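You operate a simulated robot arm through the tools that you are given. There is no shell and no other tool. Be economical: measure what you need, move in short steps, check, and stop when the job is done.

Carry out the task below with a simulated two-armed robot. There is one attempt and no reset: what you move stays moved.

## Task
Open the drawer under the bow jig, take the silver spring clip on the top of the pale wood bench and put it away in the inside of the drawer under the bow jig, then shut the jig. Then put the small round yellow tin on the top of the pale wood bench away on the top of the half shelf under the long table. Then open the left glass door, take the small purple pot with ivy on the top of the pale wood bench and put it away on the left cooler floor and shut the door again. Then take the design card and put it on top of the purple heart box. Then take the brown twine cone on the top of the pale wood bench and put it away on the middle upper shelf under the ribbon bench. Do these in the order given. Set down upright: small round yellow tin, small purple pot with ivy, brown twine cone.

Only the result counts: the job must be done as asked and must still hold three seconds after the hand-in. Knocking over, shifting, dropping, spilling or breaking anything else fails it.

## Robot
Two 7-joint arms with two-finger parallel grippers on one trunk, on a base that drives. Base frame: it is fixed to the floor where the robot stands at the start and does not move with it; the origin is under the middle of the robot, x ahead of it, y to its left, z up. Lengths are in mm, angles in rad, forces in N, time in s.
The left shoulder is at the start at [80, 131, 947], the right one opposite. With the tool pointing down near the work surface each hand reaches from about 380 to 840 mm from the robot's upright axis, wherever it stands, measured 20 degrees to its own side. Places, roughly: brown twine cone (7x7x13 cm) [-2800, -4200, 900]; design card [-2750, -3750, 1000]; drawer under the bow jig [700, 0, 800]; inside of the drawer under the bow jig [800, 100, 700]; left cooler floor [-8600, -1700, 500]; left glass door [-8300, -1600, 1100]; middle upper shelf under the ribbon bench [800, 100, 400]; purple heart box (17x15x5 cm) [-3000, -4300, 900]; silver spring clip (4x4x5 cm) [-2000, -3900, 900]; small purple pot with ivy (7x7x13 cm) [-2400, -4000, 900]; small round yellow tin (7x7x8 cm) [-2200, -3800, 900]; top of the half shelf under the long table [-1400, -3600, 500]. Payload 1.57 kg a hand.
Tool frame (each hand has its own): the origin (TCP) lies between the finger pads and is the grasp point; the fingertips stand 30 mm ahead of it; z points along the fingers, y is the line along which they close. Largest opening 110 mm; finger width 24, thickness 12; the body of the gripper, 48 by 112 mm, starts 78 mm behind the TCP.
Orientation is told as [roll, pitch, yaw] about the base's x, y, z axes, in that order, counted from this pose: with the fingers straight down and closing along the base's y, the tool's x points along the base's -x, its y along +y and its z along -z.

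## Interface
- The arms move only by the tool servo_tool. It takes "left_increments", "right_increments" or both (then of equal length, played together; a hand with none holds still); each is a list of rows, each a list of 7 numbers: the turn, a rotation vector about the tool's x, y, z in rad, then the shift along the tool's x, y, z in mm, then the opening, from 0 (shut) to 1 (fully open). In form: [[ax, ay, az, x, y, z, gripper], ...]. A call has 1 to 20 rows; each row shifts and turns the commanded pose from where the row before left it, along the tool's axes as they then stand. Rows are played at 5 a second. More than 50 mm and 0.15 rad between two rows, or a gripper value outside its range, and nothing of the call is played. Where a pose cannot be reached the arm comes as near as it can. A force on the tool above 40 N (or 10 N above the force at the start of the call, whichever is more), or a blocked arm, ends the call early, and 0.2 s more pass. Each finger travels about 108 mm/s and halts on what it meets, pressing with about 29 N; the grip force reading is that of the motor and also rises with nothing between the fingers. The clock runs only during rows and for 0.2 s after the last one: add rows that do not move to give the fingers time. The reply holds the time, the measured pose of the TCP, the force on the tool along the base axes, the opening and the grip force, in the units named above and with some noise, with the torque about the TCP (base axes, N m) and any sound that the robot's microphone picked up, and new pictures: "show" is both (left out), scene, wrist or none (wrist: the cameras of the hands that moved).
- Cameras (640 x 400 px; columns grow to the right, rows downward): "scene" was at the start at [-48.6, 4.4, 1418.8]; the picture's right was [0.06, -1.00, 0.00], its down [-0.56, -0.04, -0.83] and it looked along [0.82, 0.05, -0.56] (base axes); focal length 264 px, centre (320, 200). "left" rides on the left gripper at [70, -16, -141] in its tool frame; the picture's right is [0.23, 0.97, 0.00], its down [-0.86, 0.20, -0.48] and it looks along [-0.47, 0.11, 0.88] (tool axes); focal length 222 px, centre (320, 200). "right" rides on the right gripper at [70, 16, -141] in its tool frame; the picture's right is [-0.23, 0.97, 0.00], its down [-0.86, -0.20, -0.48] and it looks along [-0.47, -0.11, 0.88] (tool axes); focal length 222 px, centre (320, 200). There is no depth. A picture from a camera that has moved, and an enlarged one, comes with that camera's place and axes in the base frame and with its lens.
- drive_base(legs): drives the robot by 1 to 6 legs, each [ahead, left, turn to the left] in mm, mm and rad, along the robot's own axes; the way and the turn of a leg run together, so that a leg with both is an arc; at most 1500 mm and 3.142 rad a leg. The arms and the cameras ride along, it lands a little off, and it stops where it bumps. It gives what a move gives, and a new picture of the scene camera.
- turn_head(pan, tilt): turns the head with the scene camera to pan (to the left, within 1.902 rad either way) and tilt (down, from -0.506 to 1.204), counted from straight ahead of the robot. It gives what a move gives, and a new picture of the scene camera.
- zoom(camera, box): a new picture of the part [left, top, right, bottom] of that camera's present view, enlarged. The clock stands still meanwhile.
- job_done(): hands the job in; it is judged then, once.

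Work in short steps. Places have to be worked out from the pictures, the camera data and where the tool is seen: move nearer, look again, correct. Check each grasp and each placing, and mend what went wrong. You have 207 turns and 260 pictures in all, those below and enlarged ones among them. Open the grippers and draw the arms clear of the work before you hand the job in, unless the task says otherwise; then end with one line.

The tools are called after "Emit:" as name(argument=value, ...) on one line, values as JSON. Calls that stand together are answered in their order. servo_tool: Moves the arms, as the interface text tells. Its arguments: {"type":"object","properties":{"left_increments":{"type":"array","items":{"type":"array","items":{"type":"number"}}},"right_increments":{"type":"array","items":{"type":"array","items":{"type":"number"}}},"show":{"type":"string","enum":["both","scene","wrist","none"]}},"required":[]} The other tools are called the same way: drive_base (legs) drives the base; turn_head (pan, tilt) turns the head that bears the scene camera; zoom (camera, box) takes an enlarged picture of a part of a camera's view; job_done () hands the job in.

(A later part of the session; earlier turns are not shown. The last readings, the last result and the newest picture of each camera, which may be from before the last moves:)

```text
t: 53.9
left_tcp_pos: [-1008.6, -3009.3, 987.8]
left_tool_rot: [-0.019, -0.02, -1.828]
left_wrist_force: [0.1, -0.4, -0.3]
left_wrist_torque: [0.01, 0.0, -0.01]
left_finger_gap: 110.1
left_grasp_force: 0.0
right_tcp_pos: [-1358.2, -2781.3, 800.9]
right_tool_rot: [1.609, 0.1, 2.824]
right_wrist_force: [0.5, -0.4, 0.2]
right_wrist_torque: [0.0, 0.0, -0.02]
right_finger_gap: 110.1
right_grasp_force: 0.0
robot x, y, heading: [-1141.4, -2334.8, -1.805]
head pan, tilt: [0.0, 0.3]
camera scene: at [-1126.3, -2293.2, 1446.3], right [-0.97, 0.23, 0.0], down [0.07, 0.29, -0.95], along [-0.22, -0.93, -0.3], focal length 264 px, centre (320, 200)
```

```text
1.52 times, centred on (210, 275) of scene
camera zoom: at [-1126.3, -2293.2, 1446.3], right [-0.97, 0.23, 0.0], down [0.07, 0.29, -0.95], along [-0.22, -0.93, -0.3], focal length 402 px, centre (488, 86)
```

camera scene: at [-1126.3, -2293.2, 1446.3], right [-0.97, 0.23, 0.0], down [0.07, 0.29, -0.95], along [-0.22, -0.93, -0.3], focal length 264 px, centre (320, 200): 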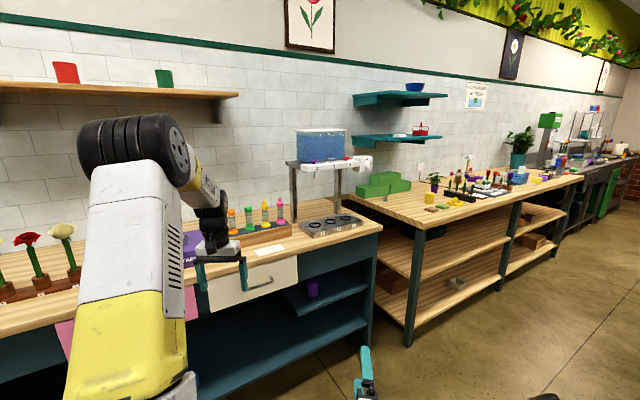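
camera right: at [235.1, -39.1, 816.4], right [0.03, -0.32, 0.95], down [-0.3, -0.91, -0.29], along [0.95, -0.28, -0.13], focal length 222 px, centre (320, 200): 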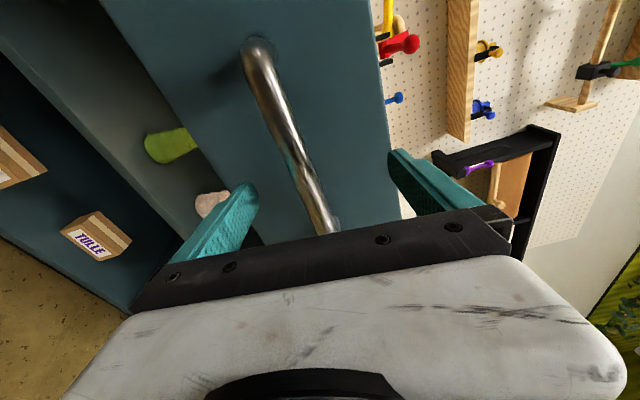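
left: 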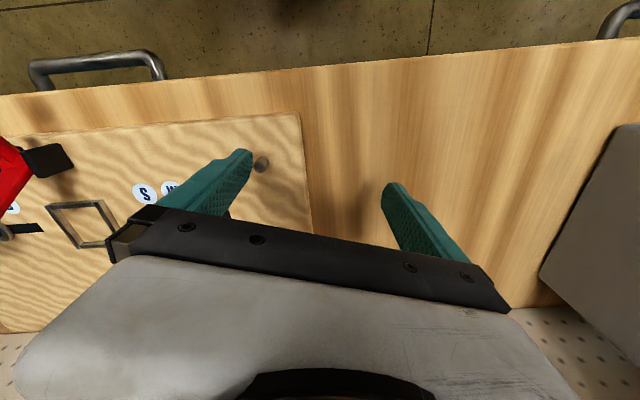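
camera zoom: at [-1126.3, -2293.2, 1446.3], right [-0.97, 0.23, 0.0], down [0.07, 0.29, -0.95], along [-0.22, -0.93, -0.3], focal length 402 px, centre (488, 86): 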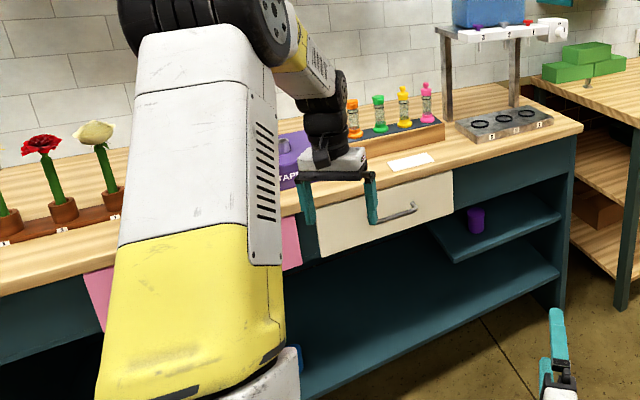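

Bottles are all standing. I now raise both hands and turn the right hand back to fingers-down before moving along to the pale bench.

Emit:
servo_tool(right_increments=[[0, 0, 0, 0, 40, 0, 1], [0, 0, 0, 0, 40, 0, 1], [0, 0, 0, 0, 40, 0, 1], [0, 0, 0, 0, 40, 0, 1], [0, 0, 0, 0, 40, 0, 1], [0.146, 0, 0, 0, 20, 0, 1], [0.146, 0, 0, 0, 20, 0, 1], [0.146, 0, 0, 0, 20, 0, 1], [0.146, 0, 0, 0, 0, 0, 1], [0.146, 0, 0, 0, 0, 0, 1], [0.146, 0, 0, 0, 0, 0, 1], [0.146, 0, 0, 0, 0, 0, 1], [0.146, 0, 0, 0, 0, 0, 1], [0.146, 0, 0, 0, 0, 0, 1], [0.146, 0, 0, 0, 0, 0, 1], [0.14, 0, 0, 0, 0, 0, 1]], left_increments=[[0, 0, 0, 0, 0, -45, 1], [0, 0, 0, 0, 0, -45, 1], [0, 0, 0, 0, 0, -40, 1], [0, 0, 0, 40, 0, 0, 1], [0, 0, 0, 40, 0, 0, 1], [0, 0, 0, 40, 0, 0, 1], [0, 0, 0, 0, 0, 0, 1], [0, 0, 0, 0, 0, 0, 1], [0, 0, 0, 0, 0, 0, 1], [0, 0, 0, 0, 0, 0, 1], [0, 0, 0, 0, 0, 0, 1], [0, 0, 0, 0, 0, 0, 1], [0, 0, 0, 0, 0, 0, 1], [0, 0, 0, 0, 0, 0, 1], [0, 0, 0, 0, 0, 0, 1], [0, 0, 0, 0, 0, 0, 1]], show="none")

Emit:
drive_base(legs=[[0, 0, 0.539], [0, -1141, 0], [250, 0, 0]])

```text
t: 54.9
left_tcp_pos: [-999.4, -2986.7, 1115.1]
left_tool_rot: [-0.021, -0.019, -1.828]
left_wrist_force: [-0.1, 0.3, -0.3]
left_wrist_torque: [-0.03, -0.06, 0.01]
left_finger_gap: 110.0
left_grasp_force: 0.0
right_tcp_pos: [-1368.1, -2785.6, 804.4]
right_tool_rot: [1.482, -0.089, 2.84]
right_wrist_force: [0.4, -0.3, 0.0]
right_wrist_torque: [0.05, 0.02, 0.0]
right_finger_gap: 109.9
right_grasp_force: 0.0
right hand out of reach, approached as far as the arm can: row 2, 3, 4
robot x, y, heading: [-1135.0, -2335.7, -1.808]
head pan, tilt: [0.0, 0.3]
stopped in row 4 (right hand): the arm was blocked; the commanded pose is now the measured one
```

```text
t: 63.6
left_tcp_pos: [-1681.1, -3405.5, 1114.5]
left_tool_rot: [-0.02, -0.019, -1.287]
left_wrist_force: [0.0, 1.1, 0.7]
left_wrist_torque: [0.02, 0.01, -0.03]
left_finger_gap: 110.0
left_grasp_force: 0.1
right_tcp_pos: [-2101.6, -3425.5, 805.6]
right_tool_rot: [1.481, -0.089, -2.903]
right_wrist_force: [0.1, -0.4, -0.1]
right_wrist_torque: [0.0, -0.02, 0.02]
right_finger_gap: 110.1
right_grasp_force: 0.0
robot x, y, heading: [-2135.6, -2922.8, -1.259]
head pan, tilt: [0.0, 0.3]
camera scene: at [-2149.7, -2879.7, 1446.3], right [-0.95, -0.3, 0.0], down [-0.09, 0.28, -0.95], along [0.29, -0.91, -0.3], focal length 264 px, centre (320, 200)
```

scene: 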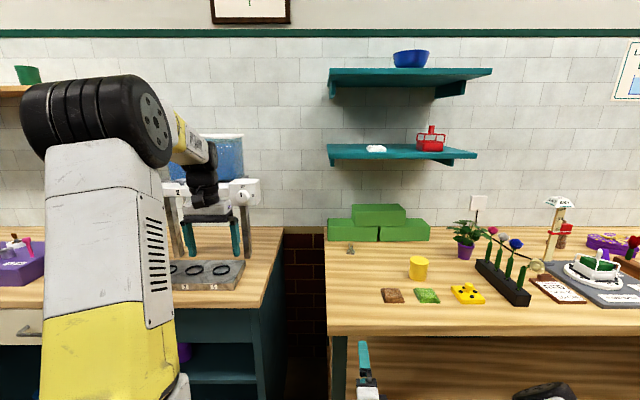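

Clear view: clip at about (-1966,-3892), yellow tin, ivy pot all visible. Right arm is in a cramped pose; I back off and straighten it out.

Emit:
drive_base(legs=[[-250, 0, 0]])

Emit:
servo_tool(right_increments=[[0, 0, 0, 0, 0, 40, 1], [0, 0, 0, 0, 0, 40, 1], [0, 0, 0, -20, 0, 40, 1], [0, 0, 0, -20, 30, 30, 1], [0, 0, 0, -20, 40, 0, 1], [0, 0, 0, -20, 40, 0, 1], [0, 0, 0, 0, 40, 0, 1], [0, 0, 0, 0, 40, 0, 1], [0, 0, 0, 0, 40, 0, 1]])

```text
t: 65.4
left_tcp_pos: [-1753.0, -3168.7, 1115.4]
left_tool_rot: [-0.019, -0.019, -1.277]
left_wrist_force: [-0.3, 0.5, -0.2]
left_wrist_torque: [0.0, 0.02, 0.02]
left_finger_gap: 109.9
left_grasp_force: 0.0
right_tcp_pos: [-2172.7, -3190.8, 804.8]
right_tool_rot: [1.481, -0.09, -2.894]
right_wrist_force: [0.1, 0.4, 0.5]
right_wrist_torque: [-0.01, -0.03, 0.03]
right_finger_gap: 110.3
right_grasp_force: 0.0
robot x, y, heading: [-2216.4, -2689.8, -1.257]
head pan, tilt: [0.0, 0.3]
camera scene: at [-2225.5, -2646.1, 1446.3], right [-0.95, -0.31, 0.0], down [-0.09, 0.28, -0.95], along [0.3, -0.91, -0.3], focal length 264 px, centre (320, 200)
```

scene: 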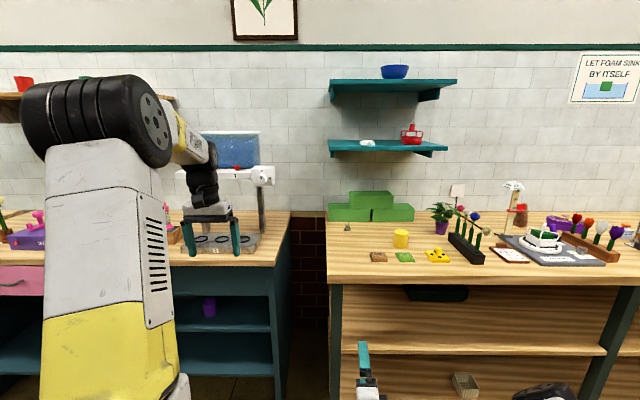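

```text
t: 67.4
left_tcp_pos: [-1751.6, -3167.8, 1115.5]
left_tool_rot: [-0.021, -0.019, -1.277]
left_wrist_force: [0.3, 0.2, -0.3]
left_wrist_torque: [0.01, -0.02, 0.01]
left_finger_gap: 110.2
left_grasp_force: 0.0
right_tcp_pos: [-2190.1, -3371.4, 1031.7]
right_tool_rot: [1.483, -0.09, -2.892]
right_wrist_force: [0.1, -0.3, -0.7]
right_wrist_torque: [0.02, -0.02, 0.04]
right_finger_gap: 110.0
right_grasp_force: 0.1
robot x, y, heading: [-2212.8, -2691.6, -1.256]
head pan, tilt: [0.0, 0.3]
camera scene: at [-2225.7, -2645.6, 1446.2], right [-0.95, -0.31, 0.0], down [-0.09, 0.28, -0.96], along [0.3, -0.91, -0.3], focal length 264 px, centre (320, 200)
camera right: at [-2154.9, -3220.1, 1054.2], right [-0.11, -0.12, 0.99], down [-0.96, 0.27, -0.08], along [-0.25, -0.96, -0.14], focal length 222 px, centre (320, 200)
```

scene: 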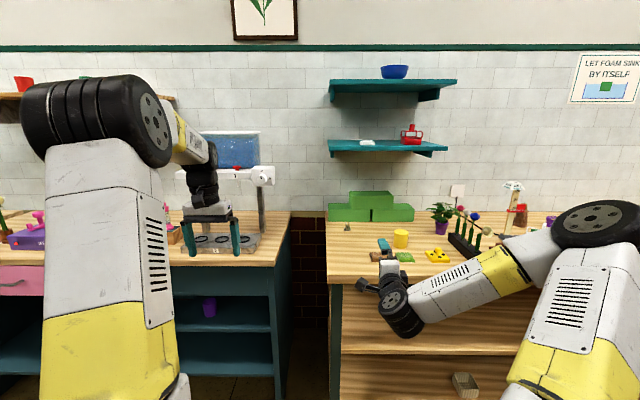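
right: 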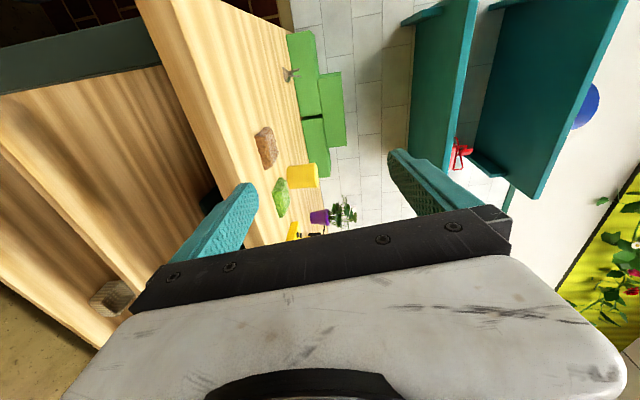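

Now rotate the right hand to fingers-down.

Emit:
servo_tool(right_increments=[[0.148, 0, 0, 0, 0, 0, 1], [0.148, 0, 0, 0, 0, 0, 1], [0.148, 0, 0, 0, 0, 0, 1], [0.148, 0, 0, 0, 0, 0, 1], [0.148, 0, 0, 0, 0, 0, 1], [0.148, 0, 0, 0, 0, 0, 1], [0.148, 0, 0, 0, 0, 0, 1], [0.148, 0, 0, 0, 0, 0, 1], [0.148, 0, 0, 0, 0, 0, 1], [0.148, 0, 0, 0, 0, 0, 1]], show="none")

Emit:
servo_tool(right_increments=[[0, 0, -0.143, 0, 0, 0, 1], [0, 0, -0.143, 0, 0, 0, 1], [0, 0, -0.143, 0, 0, 0, 1], [0, 0, -0.143, 0, 0, 0, 1], [0, 0, -0.143, 0, 0, 0, 1], [0, 0, -0.143, 0, 0, 0, 1], [0, 0, -0.143, 0, 0, 0, 1], [0, 0, -0.143, 0, 0, 0, 1], [0, 0, -0.143, 0, 0, 0, 1], [0, 0, -0.143, 0, 0, 0, 1], [0, 0, -0.143, 0, 0, 0, 1]])

```text
t: 69.6
left_tcp_pos: [-1752.3, -3168.9, 1116.0]
left_tool_rot: [-0.018, -0.018, -1.277]
left_wrist_force: [-0.8, -0.5, -0.9]
left_wrist_torque: [-0.04, -0.01, 0.02]
left_finger_gap: 110.1
left_grasp_force: 0.1
right_tcp_pos: [-2189.3, -3369.3, 1028.3]
right_tool_rot: [0.001, -0.089, -2.891]
right_wrist_force: [0.2, 0.1, 0.6]
right_wrist_torque: [-0.05, -0.02, 0.01]
right_finger_gap: 109.8
right_grasp_force: 0.1
robot x, y, heading: [-2214.0, -2688.0, -1.251]
head pan, tilt: [0.0, 0.3]
```

```text
t: 72.0
left_tcp_pos: [-1752.0, -3167.9, 1114.8]
left_tool_rot: [-0.021, -0.019, -1.278]
left_wrist_force: [-0.6, -0.3, 0.3]
left_wrist_torque: [0.02, -0.01, 0.01]
left_finger_gap: 110.1
left_grasp_force: 0.1
right_tcp_pos: [-2189.5, -3369.6, 1028.2]
right_tool_rot: [-0.091, -0.002, -1.321]
right_wrist_force: [0.0, 0.5, 0.3]
right_wrist_torque: [0.03, 0.03, 0.0]
right_finger_gap: 110.1
right_grasp_force: 0.1
robot x, y, heading: [-2213.7, -2686.8, -1.258]
head pan, tilt: [0.0, 0.3]
camera scene: at [-2225.5, -2645.3, 1446.2], right [-0.95, -0.31, 0.0], down [-0.09, 0.28, -0.96], along [0.3, -0.91, -0.3], focal length 264 px, centre (320, 200)
camera right: at [-2179.4, -3295.8, 1166.8], right [1.0, 0.02, -0.09], down [0.06, -0.87, 0.5], along [-0.07, -0.5, -0.86], focal length 222 px, centre (320, 200)
```

scene: 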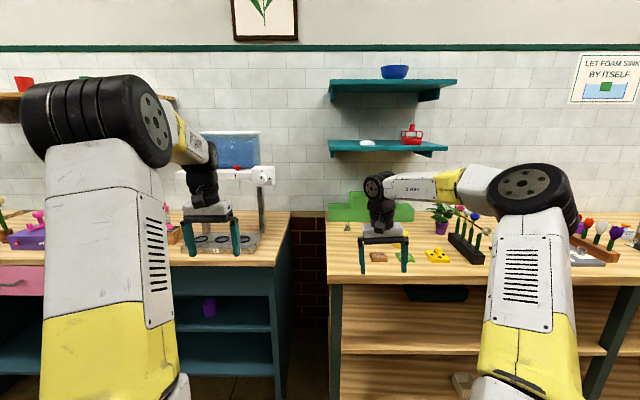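
right: 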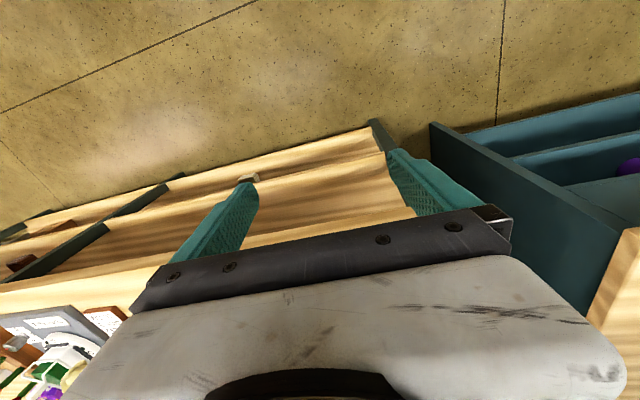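

Left hand would meet the dispenser stand if I drive ahead, so I tuck it back and up, and level the right hand.

Emit:
servo_tool(left_increments=[[0, 0, 0, 40, 0, -10, 1], [0, 0, 0, 40, 0, -10, 1], [0, 0, 0, 40, 0, -10, 1], [0, 0, 0, 40, 0, -10, 1], [0, 0, 0, 40, 0, -10, 1]], right_increments=[[-0.045, 0, 0, 0, 0, -12, 1], [-0.045, 0, 0, 0, 0, -12, 1], [0, 0, 0, 0, 0, 0, 1], [0, 0, 0, 0, 0, 0, 1], [0, 0, 0, 0, 0, 0, 1]], show="none")

Emit:
drive_base(legs=[[420, 0, 0]])

Emit:
turn_head(pan=0, tilt=0.6)

Emit:
zoom(camera="right", box=[0, 0, 640, 400])

```text
t: 73.2
left_tcp_pos: [-1812.1, -2978.7, 1159.4]
left_tool_rot: [-0.02, -0.019, -1.277]
left_wrist_force: [0.7, -0.6, -0.4]
left_wrist_torque: [0.05, 0.01, 0.04]
left_finger_gap: 110.2
left_grasp_force: 0.2
right_tcp_pos: [-2186.5, -3369.8, 1052.6]
right_tool_rot: [-0.001, -0.002, -1.322]
right_wrist_force: [0.8, 0.4, 0.4]
right_wrist_torque: [0.09, 0.03, -0.01]
right_finger_gap: 110.1
right_grasp_force: 0.1
robot x, y, heading: [-2215.3, -2684.4, -1.253]
head pan, tilt: [0.0, 0.3]
```

```text
t: 75.7
left_tcp_pos: [-1687.9, -3368.8, 1161.1]
left_tool_rot: [-0.018, -0.02, -1.286]
left_wrist_force: [0.1, 0.5, 0.2]
left_wrist_torque: [0.0, -0.03, -0.01]
left_finger_gap: 110.1
left_grasp_force: 0.0
right_tcp_pos: [-2066.2, -3757.4, 1053.1]
right_tool_rot: [0.0, -0.005, -1.329]
right_wrist_force: [-0.1, 0.5, -0.1]
right_wrist_torque: [0.0, 0.0, -0.01]
right_finger_gap: 110.3
right_grasp_force: 0.1
robot x, y, heading: [-2085.2, -3072.4, -1.261]
head pan, tilt: [0.0, 0.3]
camera scene: at [-2099.1, -3033.0, 1446.2], right [-0.95, -0.31, 0.0], down [-0.09, 0.28, -0.96], along [0.29, -0.91, -0.3], focal length 264 px, centre (320, 200)
```

scene: 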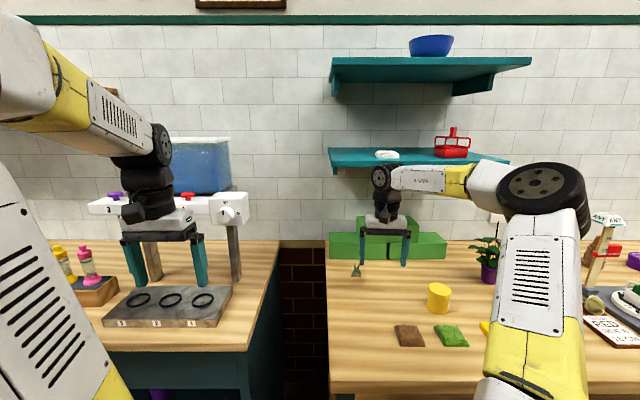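

```text
t: 76.5
left_tcp_pos: [-1687.6, -3370.0, 1159.5]
left_tool_rot: [-0.018, -0.021, -1.286]
left_wrist_force: [0.0, 0.1, -0.6]
left_wrist_torque: [0.0, -0.03, 0.0]
left_finger_gap: 110.0
left_grasp_force: 0.1
right_tcp_pos: [-2066.6, -3757.4, 1053.5]
right_tool_rot: [0.0, -0.002, -1.329]
right_wrist_force: [0.5, -0.4, 0.8]
right_wrist_torque: [-0.02, -0.04, -0.01]
right_finger_gap: 110.2
right_grasp_force: 0.0
robot x, y, heading: [-2086.2, -3075.8, -1.258]
head pan, tilt: [0.0, 0.6]
camera scene: at [-2100.6, -3028.3, 1418.8], right [-0.95, -0.31, 0.0], down [-0.17, 0.54, -0.83], along [0.25, -0.79, -0.56], focal length 264 px, centre (320, 200)
```

scene: 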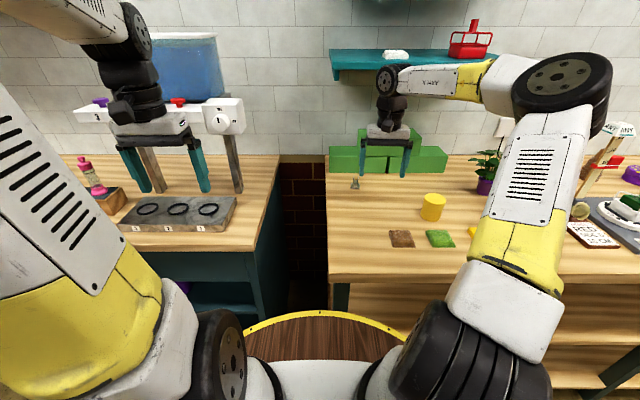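

```text
1.00 times, centred on (320, 200) of right (not enlarged: the box is as wide or as high as the picture)
camera zoom: at [-2067.6, -3686.2, 1194.5], right [1.0, 0.01, 0.0], down [0.01, -0.88, 0.48], along [0.01, -0.48, -0.88], focal length 222 px, centre (320, 200)
```

zoom: 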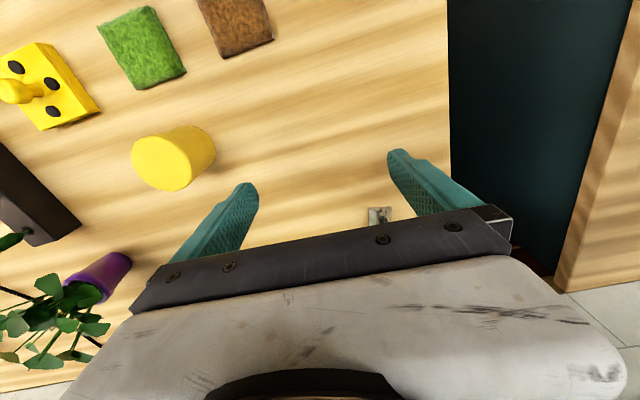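

Clip triangulated at about (-1980,-3850), bench top ≈ z 905. Moving the right hand above it.

Emit:
servo_tool(right_increments=[[0, 0, 0, -37, 21, 10, 1], [0, 0, 0, -37, 21, 10, 1], [0, 0, 0, -36, 20, 10, 1], [0, 0, 0, 0, 0, 20, 0.8]])

```text
t: 77.5
left_tcp_pos: [-1708.0, -3482.0, 1117.1]
left_tool_rot: [-0.022, 0.042, -1.338]
left_wrist_force: [-1.0, -1.6, 2.3]
left_wrist_torque: [0.16, 0.07, 0.0]
left_finger_gap: 110.0
left_grasp_force: 0.1
right_tcp_pos: [-2017.7, -3800.1, 936.4]
right_tool_rot: [-0.088, 0.416, -1.176]
right_wrist_force: [2.9, 103.2, 110.1]
right_wrist_torque: [7.07, -6.47, 5.67]
right_finger_gap: 109.2
right_grasp_force: 18.4
robot x, y, heading: [-2111.1, -3083.2, -1.306]
head pan, tilt: [0.0, 0.6]
stopped in row 4 (right hand): the arm was blocked; the commanded pose is now the measured one
camera scene: at [-2118.8, -3045.2, 1420.7], right [-0.97, -0.26, 0.0], down [-0.15, 0.55, -0.82], along [0.21, -0.79, -0.57], focal length 264 px, centre (320, 200)
camera right: at [-1993.8, -3783.6, 1092.5], right [0.96, 0.21, -0.17], down [0.23, -0.97, 0.11], along [-0.14, -0.14, -0.98], focal length 222 px, centre (320, 200)
```

scene: 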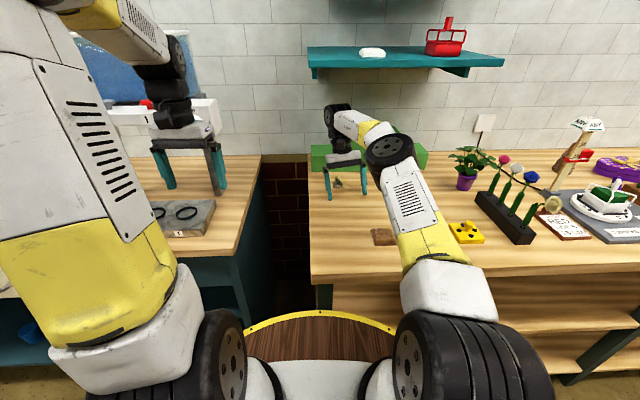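
right: 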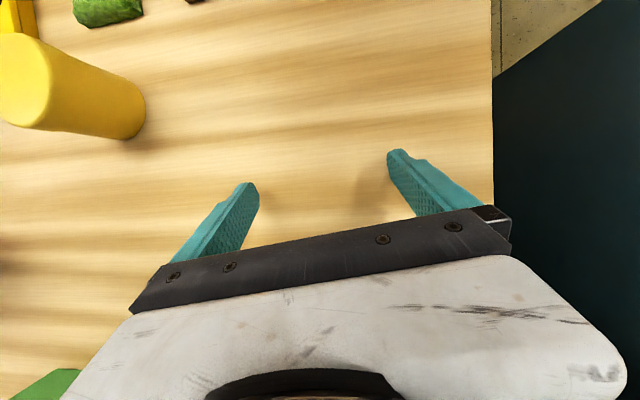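

The reach limit made the arm dip: the fingertips press on the bench and the base was shoved slightly. I lift off, pulling back toward me while righting the hand.

Emit:
servo_tool(right_increments=[[0, 0, 0, 10, 0, -20, 1], [0, 0, 0, 20, 0, -35, 1], [0, 0, 0, 20, 0, -35, 1], [0, -0.1, 0, 20, 0, -20, 1], [0, -0.1, 0, 20, 0, -10, 1]])

```text
t: 78.7
left_tcp_pos: [-1715.8, -3443.2, 1137.7]
left_tool_rot: [-0.018, 0.004, -1.334]
left_wrist_force: [0.1, -1.4, -1.0]
left_wrist_torque: [0.21, 0.03, -0.01]
left_finger_gap: 110.2
left_grasp_force: 0.1
right_tcp_pos: [-2027.6, -3769.2, 1066.8]
right_tool_rot: [-0.05, -0.082, -1.23]
right_wrist_force: [0.3, -1.7, -1.6]
right_wrist_torque: [0.13, 0.03, -0.04]
right_finger_gap: 109.9
right_grasp_force: 0.1
robot x, y, heading: [-2112.6, -3076.5, -1.311]
head pan, tilt: [0.0, 0.6]
camera scene: at [-2122.0, -3031.1, 1418.8], right [-0.97, -0.25, 0.0], down [-0.14, 0.55, -0.82], along [0.21, -0.8, -0.57], focal length 264 px, centre (320, 200)
camera right: at [-2034.5, -3684.7, 1200.9], right [0.99, 0.11, -0.03], down [0.11, -0.82, 0.56], along [0.04, -0.56, -0.83], focal length 222 px, centre (320, 200)
```

scene: 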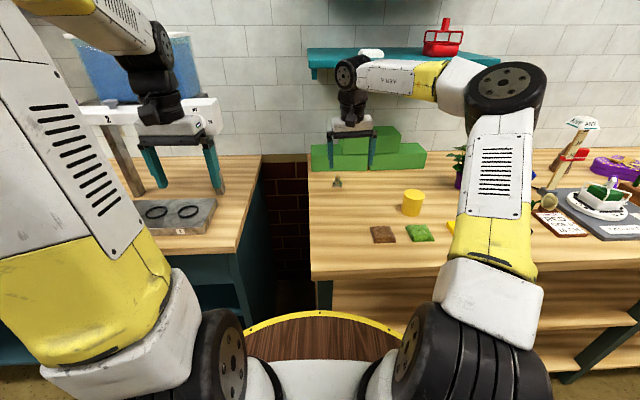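
right: 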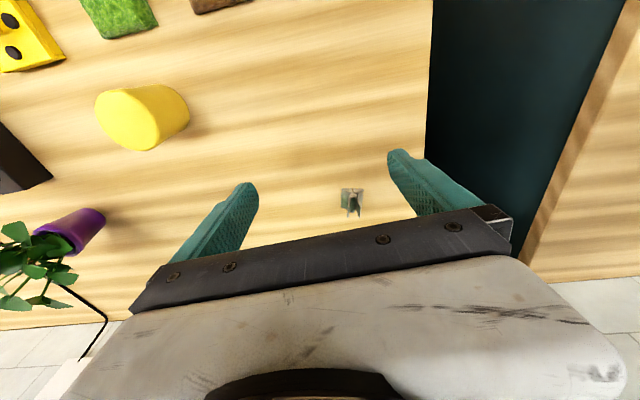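

Everything still stands; clip at (-1975,-3852,~930). To gain reach I tilt the fingers forward about 0.5 rad instead of pointing straight down.

Emit:
servo_tool(right_increments=[[-0.05, -0.14, 0, 0, 0, 0, 1], [0, -0.14, 0, 0, 0, 0, 1], [0, -0.14, 0, 0, 0, 0, 1], [0, 0, 0, 0, 0, 0, 1]])

```text
t: 79.7
left_tcp_pos: [-1717.5, -3442.1, 1138.5]
left_tool_rot: [-0.018, 0.001, -1.334]
left_wrist_force: [0.2, 1.0, 0.3]
left_wrist_torque: [0.03, -0.01, -0.02]
left_finger_gap: 110.1
left_grasp_force: 0.1
right_tcp_pos: [-2029.1, -3767.9, 1068.8]
right_tool_rot: [-0.004, -0.505, -1.224]
right_wrist_force: [-0.5, 0.4, -0.5]
right_wrist_torque: [-0.01, 0.02, -0.02]
right_finger_gap: 110.3
right_grasp_force: 0.1
robot x, y, heading: [-2111.8, -3081.2, -1.309]
head pan, tilt: [0.0, 0.6]
camera scene: at [-2122.9, -3029.2, 1418.7], right [-0.97, -0.26, 0.0], down [-0.14, 0.55, -0.82], along [0.21, -0.8, -0.57], focal length 264 px, centre (320, 200)
camera right: at [-2058.8, -3641.6, 1158.3], right [0.98, 0.14, 0.11], down [-0.01, -0.55, 0.83], along [0.18, -0.82, -0.54], focal length 222 px, centre (320, 200)
```

scene: 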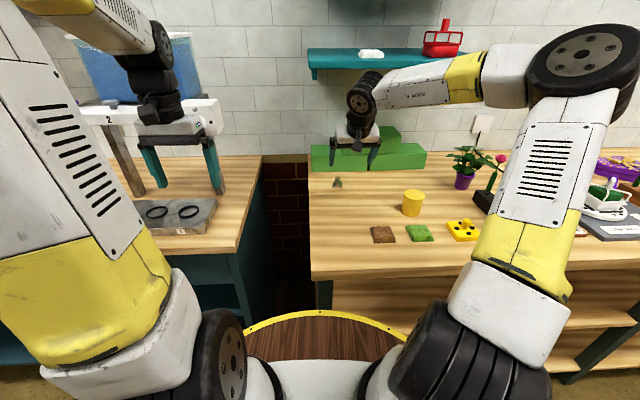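
right: 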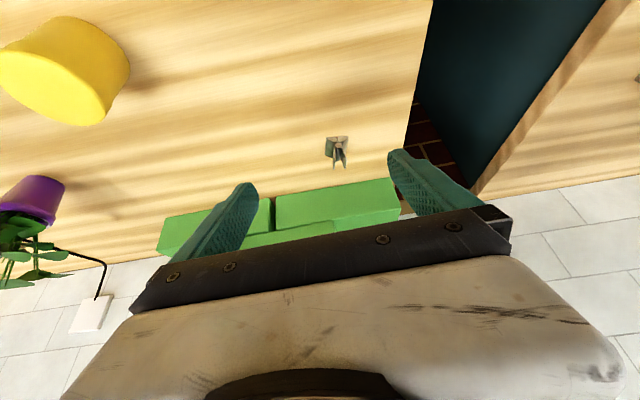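

Clip is nearly straight along the finger direction. Advancing most of the way and checking.

Emit:
servo_tool(right_increments=[[0, 0, 0, -7, 7, 30, 0.9], [0, 0, 0, -7, 6, 35, 0.8], [0, 0, 0, -7, 6, 35, 0.8], [0, 0, 0, 0, 0, 10, 0.8], [0, 0, 0, 0, 0, 0, 0.8]])

```text
t: 80.9
left_tcp_pos: [-1717.2, -3441.1, 1139.0]
left_tool_rot: [-0.017, -0.001, -1.333]
left_wrist_force: [-0.1, 0.8, -0.5]
left_wrist_torque: [0.0, 0.0, 0.0]
left_finger_gap: 110.1
left_grasp_force: 0.0
right_tcp_pos: [-1985.3, -3829.8, 981.4]
right_tool_rot: [-0.004, -0.504, -1.222]
right_wrist_force: [0.7, -1.0, 0.6]
right_wrist_torque: [-0.03, 0.01, 0.0]
right_finger_gap: 88.3
right_grasp_force: 0.0
robot x, y, heading: [-2111.7, -3076.7, -1.316]
head pan, tilt: [0.0, 0.6]
camera scene: at [-2122.9, -3029.2, 1418.7], right [-0.97, -0.26, 0.0], down [-0.14, 0.55, -0.82], along [0.21, -0.8, -0.57], focal length 264 px, centre (320, 200)
camera right: at [-2014.6, -3703.3, 1071.8], right [0.98, 0.14, 0.11], down [-0.01, -0.56, 0.83], along [0.18, -0.82, -0.55], focal length 222 px, centre (320, 200)
```

scene: 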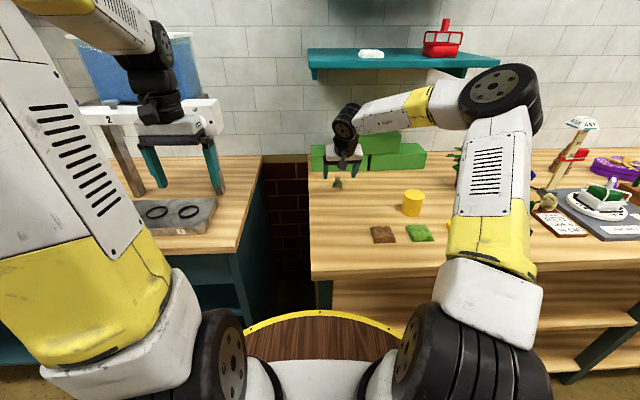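
right: 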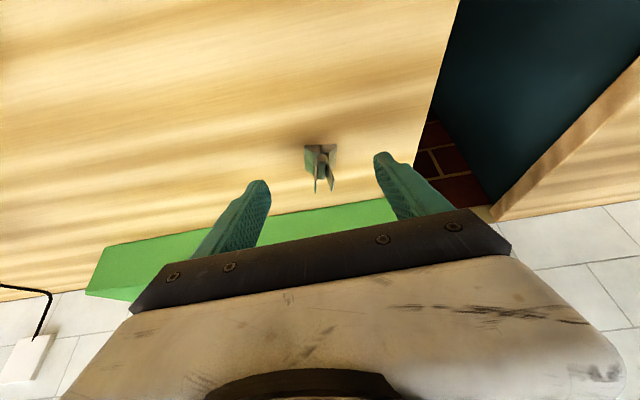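

Aligned with the clip. Final 48 mm advance, then close.

Emit:
servo_tool(right_increments=[[0, 0, 0, -3, 0, 20, 0.8], [0, 0, 0, -2, 0, 18, 0.8], [0, 0, 0, 0, 0, 10, 0.8], [0, 0, 0, 0, 0, 0, 0.4], [0, 0, 0, 0, 0, 0, 0.1], [0, 0, 0, 0, 0, 0, 0], [0, 0, 0, 0, 0, 0, 0], [0, 0, 0, 0, 0, 0, 0]])

```text
t: 82.7
left_tcp_pos: [-1716.2, -3441.2, 1139.0]
left_tool_rot: [-0.019, 0.001, -1.334]
left_wrist_force: [-0.5, 0.3, -0.3]
left_wrist_torque: [0.03, 0.01, -0.03]
left_finger_gap: 110.0
left_grasp_force: 0.1
right_tcp_pos: [-1977.8, -3854.7, 943.4]
right_tool_rot: [-0.005, -0.505, -1.221]
right_wrist_force: [2.3, 0.7, 13.3]
right_wrist_torque: [-0.2, 0.03, 0.01]
right_finger_gap: 21.0
right_grasp_force: 28.7
robot x, y, heading: [-2110.1, -3076.4, -1.314]
head pan, tilt: [0.0, 0.6]
camera scene: at [-2122.9, -3028.7, 1418.7], right [-0.97, -0.26, 0.0], down [-0.14, 0.55, -0.83], along [0.21, -0.8, -0.56], focal length 264 px, centre (320, 200)
camera right: at [-2007.2, -3728.1, 1033.3], right [0.98, 0.14, 0.11], down [-0.01, -0.55, 0.83], along [0.18, -0.82, -0.54], focal length 222 px, centre (320, 200)
```

scene: 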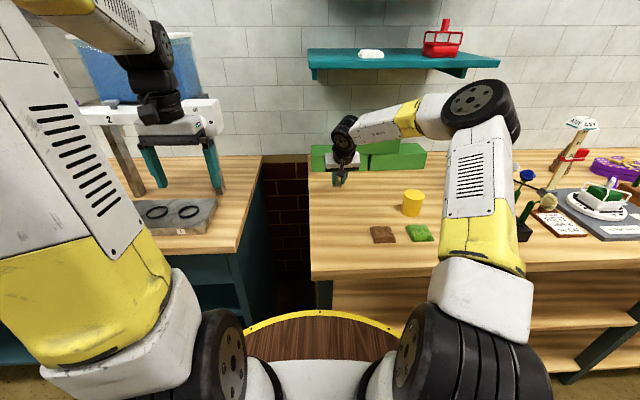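
right: 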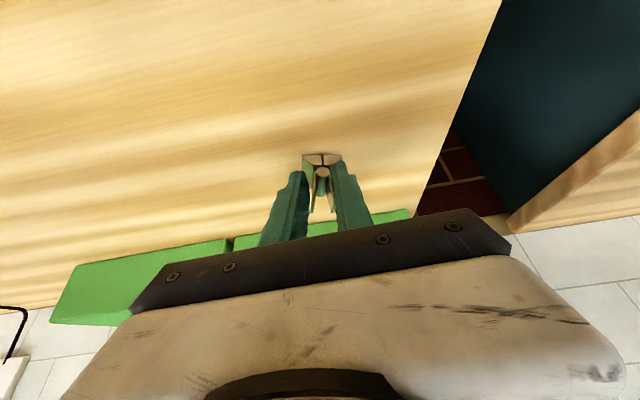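

Clip gripped (gap 21 mm). Retreating along the approach line.

Emit:
servo_tool(right_increments=[[0, 0, 0, 0, 0, -20, 0], [0, 0, 0, 0, 0, -35, 0], [0, 0, 0, 5, 0, -40, 0], [0, 0, 0, 10, -10, -40, 0], [0, 0, 0, 10, -10, -30, 0]])

```text
t: 83.9
left_tcp_pos: [-1716.3, -3441.4, 1139.5]
left_tool_rot: [-0.017, 0.0, -1.333]
left_wrist_force: [-0.6, -0.8, 0.5]
left_wrist_torque: [0.01, 0.03, 0.02]
left_finger_gap: 110.0
left_grasp_force: 0.0
right_tcp_pos: [-2030.5, -3766.9, 1074.5]
right_tool_rot: [-0.005, -0.501, -1.223]
right_wrist_force: [-0.1, 0.4, -0.9]
right_wrist_torque: [0.06, 0.01, 0.0]
right_finger_gap: 0.0
right_grasp_force: 21.5
robot x, y, heading: [-2112.5, -3077.0, -1.316]
head pan, tilt: [0.0, 0.6]
camera scene: at [-2122.7, -3029.5, 1418.8], right [-0.97, -0.26, 0.0], down [-0.14, 0.55, -0.82], along [0.21, -0.8, -0.57], focal length 264 px, centre (320, 200)
camera right: at [-2060.1, -3640.5, 1164.9], right [0.98, 0.14, 0.11], down [-0.01, -0.56, 0.83], along [0.18, -0.82, -0.55], focal length 222 px, centre (320, 200)
```

scene: 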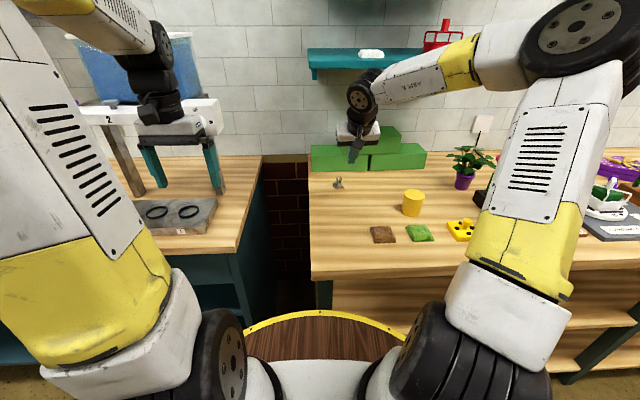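
right: 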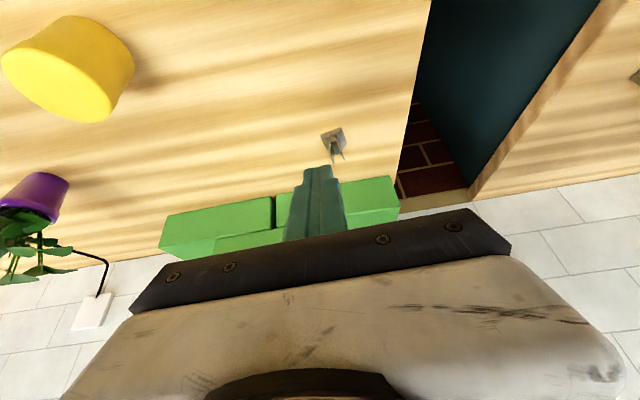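

The clip slipped out (still upright on the bench, slightly turned). I look at its shape closely.

Emit:
zoom(camera="right", box=[260, 90, 400, 180])

Emit:
zoom(camera="scene", box=[300, 150, 380, 200])

```text
4.44 times, centred on (330, 135) of right
camera zoom: at [-2060.1, -3640.5, 1164.9], right [0.98, 0.14, 0.11], down [-0.01, -0.56, 0.83], along [0.18, -0.82, -0.55], focal length 987 px, centre (276, 489)
```

zoom: 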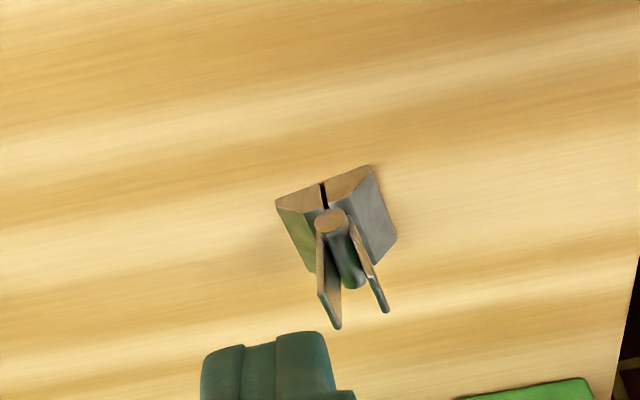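

```text
8.00 times, centred on (340, 175) of scene
camera zoom: at [-2122.7, -3029.5, 1418.8], right [-0.97, -0.26, 0.0], down [-0.14, 0.55, -0.82], along [0.21, -0.8, -0.57], focal length 2109 px, centre (160, 400)
```

zoom: 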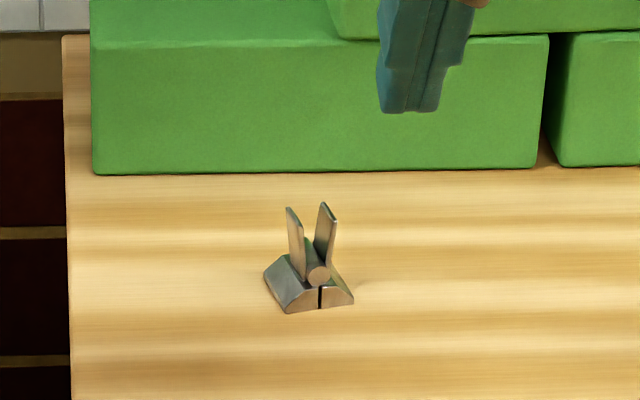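

The clip's wings splay like a V, so they shed the fingers; its end faces (along the spring axis, direction ≈(.52,-.855)) are flat and vertical. I turn the hand upright and rotate it to close along that axis.

Emit:
servo_tool(right_increments=[[0, 0.14, 0, 5, 0, 0, 0.5], [0, 0.14, 0, 5, 0, 0, 0.8], [0, 0.14, 0, 5, 0, 0, 0.8], [0, 0.08, 0, 0, 0, 10, 0.8], [0, 0, 0.137, 0, 0, 10, 0.8], [0, 0, 0.137, 0, 0, 10, 0.8], [0, 0, 0.137, 0, 0, 10, 0.8], [0, 0, 0.137, 0, 0, 10, 0.8], [0, 0, 0.137, 0, 0, 10, 0.8], [0, 0, 0.137, 0, 0, 10, 0.8], [0, 0, 0.137, 0, 0, 0, 0.8], [0, 0, 0.137, 0, 0, 0, 0.8], [0, 0, 0.137, 0, 0, 0, 0.8], [0, 0, 0.137, 0, 0, 0, 0.8]])

```text
t: 86.9
left_tcp_pos: [-1717.1, -3440.5, 1138.8]
left_tool_rot: [-0.018, 0.0, -1.332]
left_wrist_force: [0.5, 0.1, 0.2]
left_wrist_torque: [0.03, -0.01, 0.0]
left_finger_gap: 109.8
left_grasp_force: 0.2
right_tcp_pos: [-2037.4, -3756.8, 999.3]
right_tool_rot: [0.002, -0.004, -2.597]
right_wrist_force: [0.4, -0.2, 0.2]
right_wrist_torque: [-0.03, 0.02, 0.01]
right_finger_gap: 88.0
right_grasp_force: 0.0
robot x, y, heading: [-2114.3, -3077.9, -1.312]
head pan, tilt: [0.0, 0.6]
camera scene: at [-2122.9, -3029.2, 1418.7], right [-0.97, -0.26, 0.0], down [-0.14, 0.55, -0.82], along [0.21, -0.8, -0.57], focal length 264 px, centre (320, 200)
camera right: at [-1968.5, -3732.8, 1141.1], right [0.31, -0.95, 0.0], down [-0.83, -0.27, 0.48], along [-0.46, -0.15, -0.88], focal length 222 px, centre (320, 200)
```

scene: 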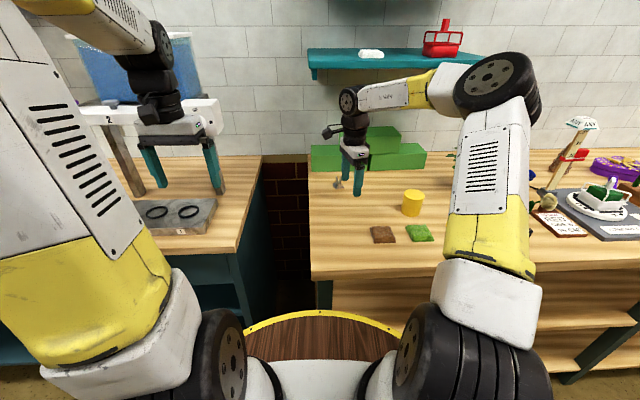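
right: 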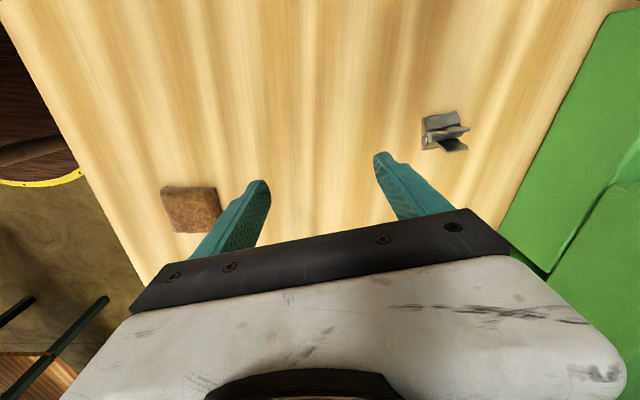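

Clip lies straight along the closing axis, 119 mm ahead. Moving over it in small steps.

Emit:
servo_tool(right_increments=[[0, 0, 0, -1, 20, 0, 0.8], [0, 0, 0, -1, 20, 0, 0.8], [0, 0, 0, 0, 20, 0, 0.8], [0, 0, 0, 0, 20, 0, 0.8]], show="wrist")

```text
t: 87.9
left_tcp_pos: [-1717.4, -3441.6, 1138.9]
left_tool_rot: [-0.017, -0.001, -1.334]
left_wrist_force: [-0.5, 0.3, -0.4]
left_wrist_torque: [0.0, 0.01, 0.01]
left_finger_gap: 110.3
left_grasp_force: 0.0
right_tcp_pos: [-1996.2, -3825.1, 998.5]
right_tool_rot: [0.003, -0.005, -2.595]
right_wrist_force: [-1.0, 0.3, 0.9]
right_wrist_torque: [-0.03, 0.02, 0.01]
right_finger_gap: 87.9
right_grasp_force: 0.1
robot x, y, heading: [-2114.6, -3078.1, -1.312]
head pan, tilt: [0.0, 0.6]
camera right: at [-1928.9, -3803.2, 1140.0], right [0.31, -0.95, 0.0], down [-0.83, -0.27, 0.48], along [-0.46, -0.15, -0.88], focal length 222 px, centre (320, 200)
```

right: 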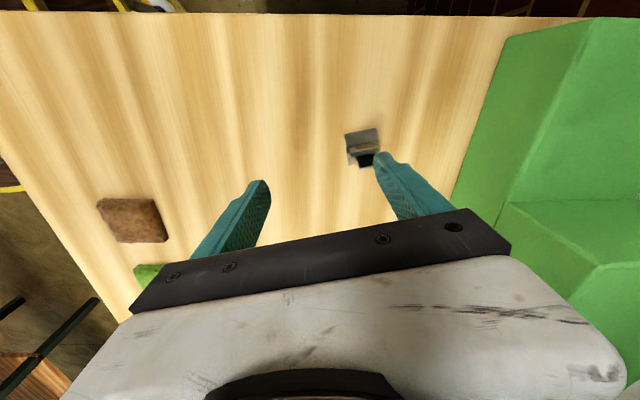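

Still moving well; another 44 mm.

Emit:
servo_tool(right_increments=[[0, 0, 0, -2, 15, 0, 0.8], [0, 0, 0, -1, 15, 0, 0.8], [0, 0, 0, 0, 13, 5, 0.8], [0, 0, 0, 0, 0, 10, 0.8]])

```text
t: 88.9
left_tcp_pos: [-1717.6, -3441.3, 1138.9]
left_tool_rot: [-0.018, 0.0, -1.332]
left_wrist_force: [0.3, 0.0, 0.9]
left_wrist_torque: [0.02, 0.0, -0.01]
left_finger_gap: 109.8
left_grasp_force: 0.0
right_tcp_pos: [-1976.1, -3864.5, 984.7]
right_tool_rot: [0.001, -0.004, -2.596]
right_wrist_force: [0.2, -0.7, 0.3]
right_wrist_torque: [0.0, 0.01, 0.01]
right_finger_gap: 87.9
right_grasp_force: 0.1
robot x, y, heading: [-2111.8, -3076.7, -1.312]
head pan, tilt: [0.0, 0.6]
camera scene: at [-2122.8, -3029.1, 1418.7], right [-0.97, -0.26, 0.0], down [-0.14, 0.55, -0.82], along [0.21, -0.8, -0.57], focal length 264 px, centre (320, 200)
camera right: at [-1908.6, -3841.3, 1125.5], right [0.31, -0.95, 0.0], down [-0.83, -0.27, 0.48], along [-0.46, -0.15, -0.88], focal length 222 px, centre (320, 200)
```

scene: 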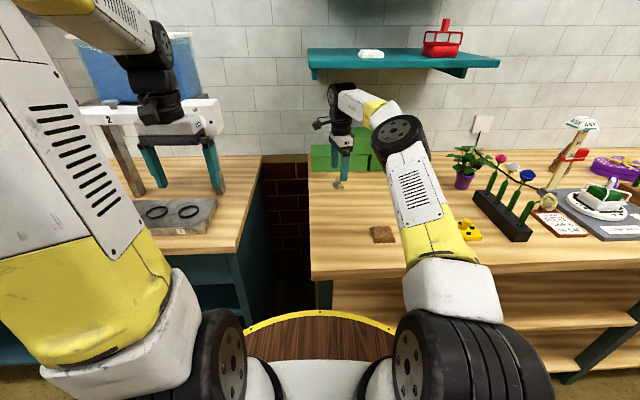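
right: 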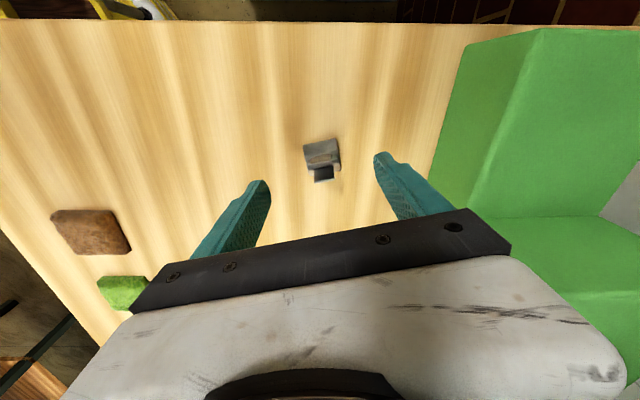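

Centred over the clip. Descend to just above the bench and close gently.

Emit:
servo_tool(right_increments=[[0, 0, 0, 3, 1, 20, 0.8], [0, 0, 0, 0, 0, 15, 0.8], [0, 0, 0, 0, 0, 7, 0.8], [0, 0, 0, 0, 0, 4, 0.8]], show="wrist")

```text
t: 89.9
left_tcp_pos: [-1716.3, -3440.9, 1138.5]
left_tool_rot: [-0.015, -0.001, -1.335]
left_wrist_force: [-0.4, 0.2, -0.4]
left_wrist_torque: [-0.02, -0.02, -0.01]
left_finger_gap: 109.9
left_grasp_force: 0.0
right_tcp_pos: [-1974.9, -3862.4, 937.4]
right_tool_rot: [0.003, -0.004, -2.596]
right_wrist_force: [-0.6, 0.6, -0.6]
right_wrist_torque: [0.03, 0.04, 0.03]
right_finger_gap: 87.9
right_grasp_force: 0.0
robot x, y, heading: [-2112.5, -3077.6, -1.315]
head pan, tilt: [0.0, 0.6]
camera right: at [-1907.1, -3840.2, 1078.7], right [0.31, -0.95, 0.0], down [-0.83, -0.27, 0.48], along [-0.46, -0.15, -0.88], focal length 222 px, centre (320, 200)
```

right: 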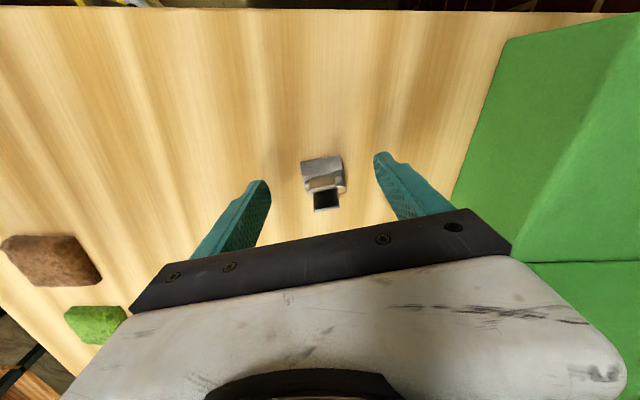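

No contact yet; go 5 mm lower and close.

Emit:
servo_tool(right_increments=[[0, 0, 0, 2, 0, 4, 0.8], [0, 0, 0, 0, 0, 0, 0.6], [0, 0, 0, 0, 0, 0, 0.4], [0, 0, 0, 0, 0, 0, 0.2], [0, 0, 0, 0, 0, 0, 0], [0, 0, 0, 0, 0, 0, 0], [0, 0, 0, 0, 0, 0, 0]], show="wrist")

```text
t: 91.5
left_tcp_pos: [-1717.3, -3441.7, 1138.7]
left_tool_rot: [-0.018, 0.0, -1.334]
left_wrist_force: [-0.2, 0.0, -0.1]
left_wrist_torque: [-0.01, 0.02, 0.0]
left_finger_gap: 110.1
left_grasp_force: 0.1
right_tcp_pos: [-1972.7, -3862.2, 933.6]
right_tool_rot: [0.002, -0.004, -2.594]
right_wrist_force: [-0.4, 0.0, 0.5]
right_wrist_torque: [0.0, 0.02, -0.02]
right_finger_gap: 32.9
right_grasp_force: 29.0
robot x, y, heading: [-2115.0, -3079.3, -1.314]
head pan, tilt: [0.0, 0.6]
camera right: at [-1905.2, -3839.0, 1074.8], right [0.31, -0.95, 0.0], down [-0.83, -0.27, 0.48], along [-0.46, -0.15, -0.88], focal length 222 px, centre (320, 200)
```

right: 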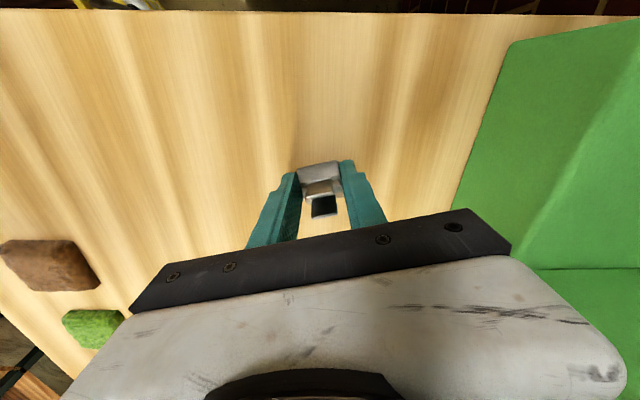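

Solid grip on the end faces (gap 33 mm). Lift and retreat toward me.

Emit:
servo_tool(right_increments=[[0, 0, 0, 0, 0, -15, 0], [0, 0, 0, 0, 0, -25, 0], [0, 0, 0, 0, -20, -15, 0], [0, 0, 0, 0, -30, -10, 0], [0, 0, 0, 0, -30, -10, 0], [0, 0, 0, 0, -30, -10, 0], [0, 0, 0, 0, -30, -10, 0]])

```text
t: 93.1
left_tcp_pos: [-1716.3, -3441.6, 1138.8]
left_tool_rot: [-0.017, 0.0, -1.332]
left_wrist_force: [-0.7, 0.3, -0.7]
left_wrist_torque: [0.03, 0.02, -0.01]
left_finger_gap: 110.2
left_grasp_force: 0.0
right_tcp_pos: [-2044.4, -3737.0, 1028.3]
right_tool_rot: [0.001, -0.004, -2.594]
right_wrist_force: [0.3, 0.2, -0.9]
right_wrist_torque: [-0.01, -0.01, 0.02]
right_finger_gap: 32.8
right_grasp_force: 29.1
robot x, y, heading: [-2114.7, -3076.4, -1.315]
head pan, tilt: [0.0, 0.6]
camera scene: at [-2122.7, -3029.5, 1418.8], right [-0.97, -0.26, 0.0], down [-0.14, 0.55, -0.82], along [0.21, -0.8, -0.57], focal length 264 px, centre (320, 200)
camera right: at [-1975.4, -3715.3, 1170.8], right [0.31, -0.95, 0.0], down [-0.83, -0.27, 0.48], along [-0.46, -0.15, -0.88], focal length 222 px, centre (320, 200)
```

scene: 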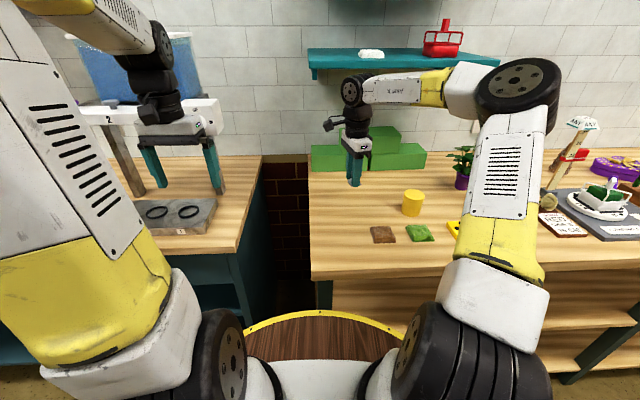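
right: 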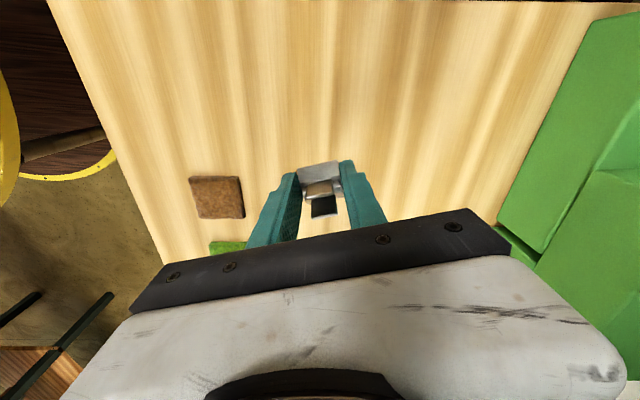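

Clip is held. I back out, slide left clear of the long table, and drive back to the jig by the known way.

Emit:
drive_base(legs=[[-400, 0, 0], [0, 1100, 0], [0, 0, 2.637], [1086, 0, 0], [1086, 0, 0], [0, 0, -1.017]])

```text
t: 119.8
left_tcp_pos: [-150.0, 46.1, 1138.8]
left_tool_rot: [-0.017, -0.001, 0.253]
left_wrist_force: [0.2, -0.3, 0.2]
left_wrist_torque: [-0.01, -0.02, -0.01]
left_finger_gap: 109.8
left_grasp_force: 0.2
right_tcp_pos: [149.7, -276.0, 1029.0]
right_tool_rot: [0.001, -0.003, -1.01]
right_wrist_force: [-0.2, -0.6, -0.8]
right_wrist_torque: [0.02, 0.01, -0.03]
right_finger_gap: 33.1
right_grasp_force: 29.0
robot x, y, heading: [-509.2, -353.5, 0.274]
head pan, tilt: [0.0, 0.6]
camera scene: at [-556.2, -369.4, 1418.7], right [0.27, -0.96, 0.0], down [-0.54, -0.15, -0.82], along [0.79, 0.22, -0.57], focal length 264 px, centre (320, 200)
```

scene: 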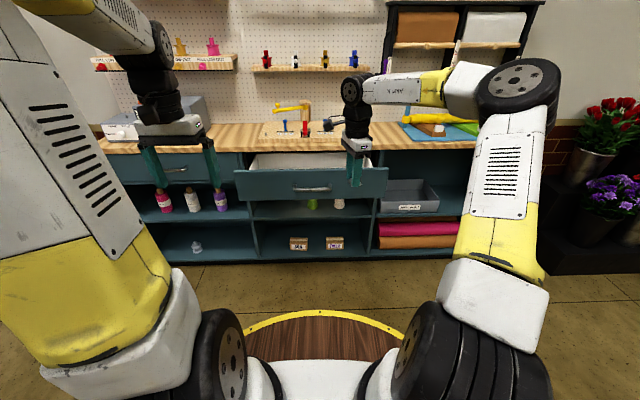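

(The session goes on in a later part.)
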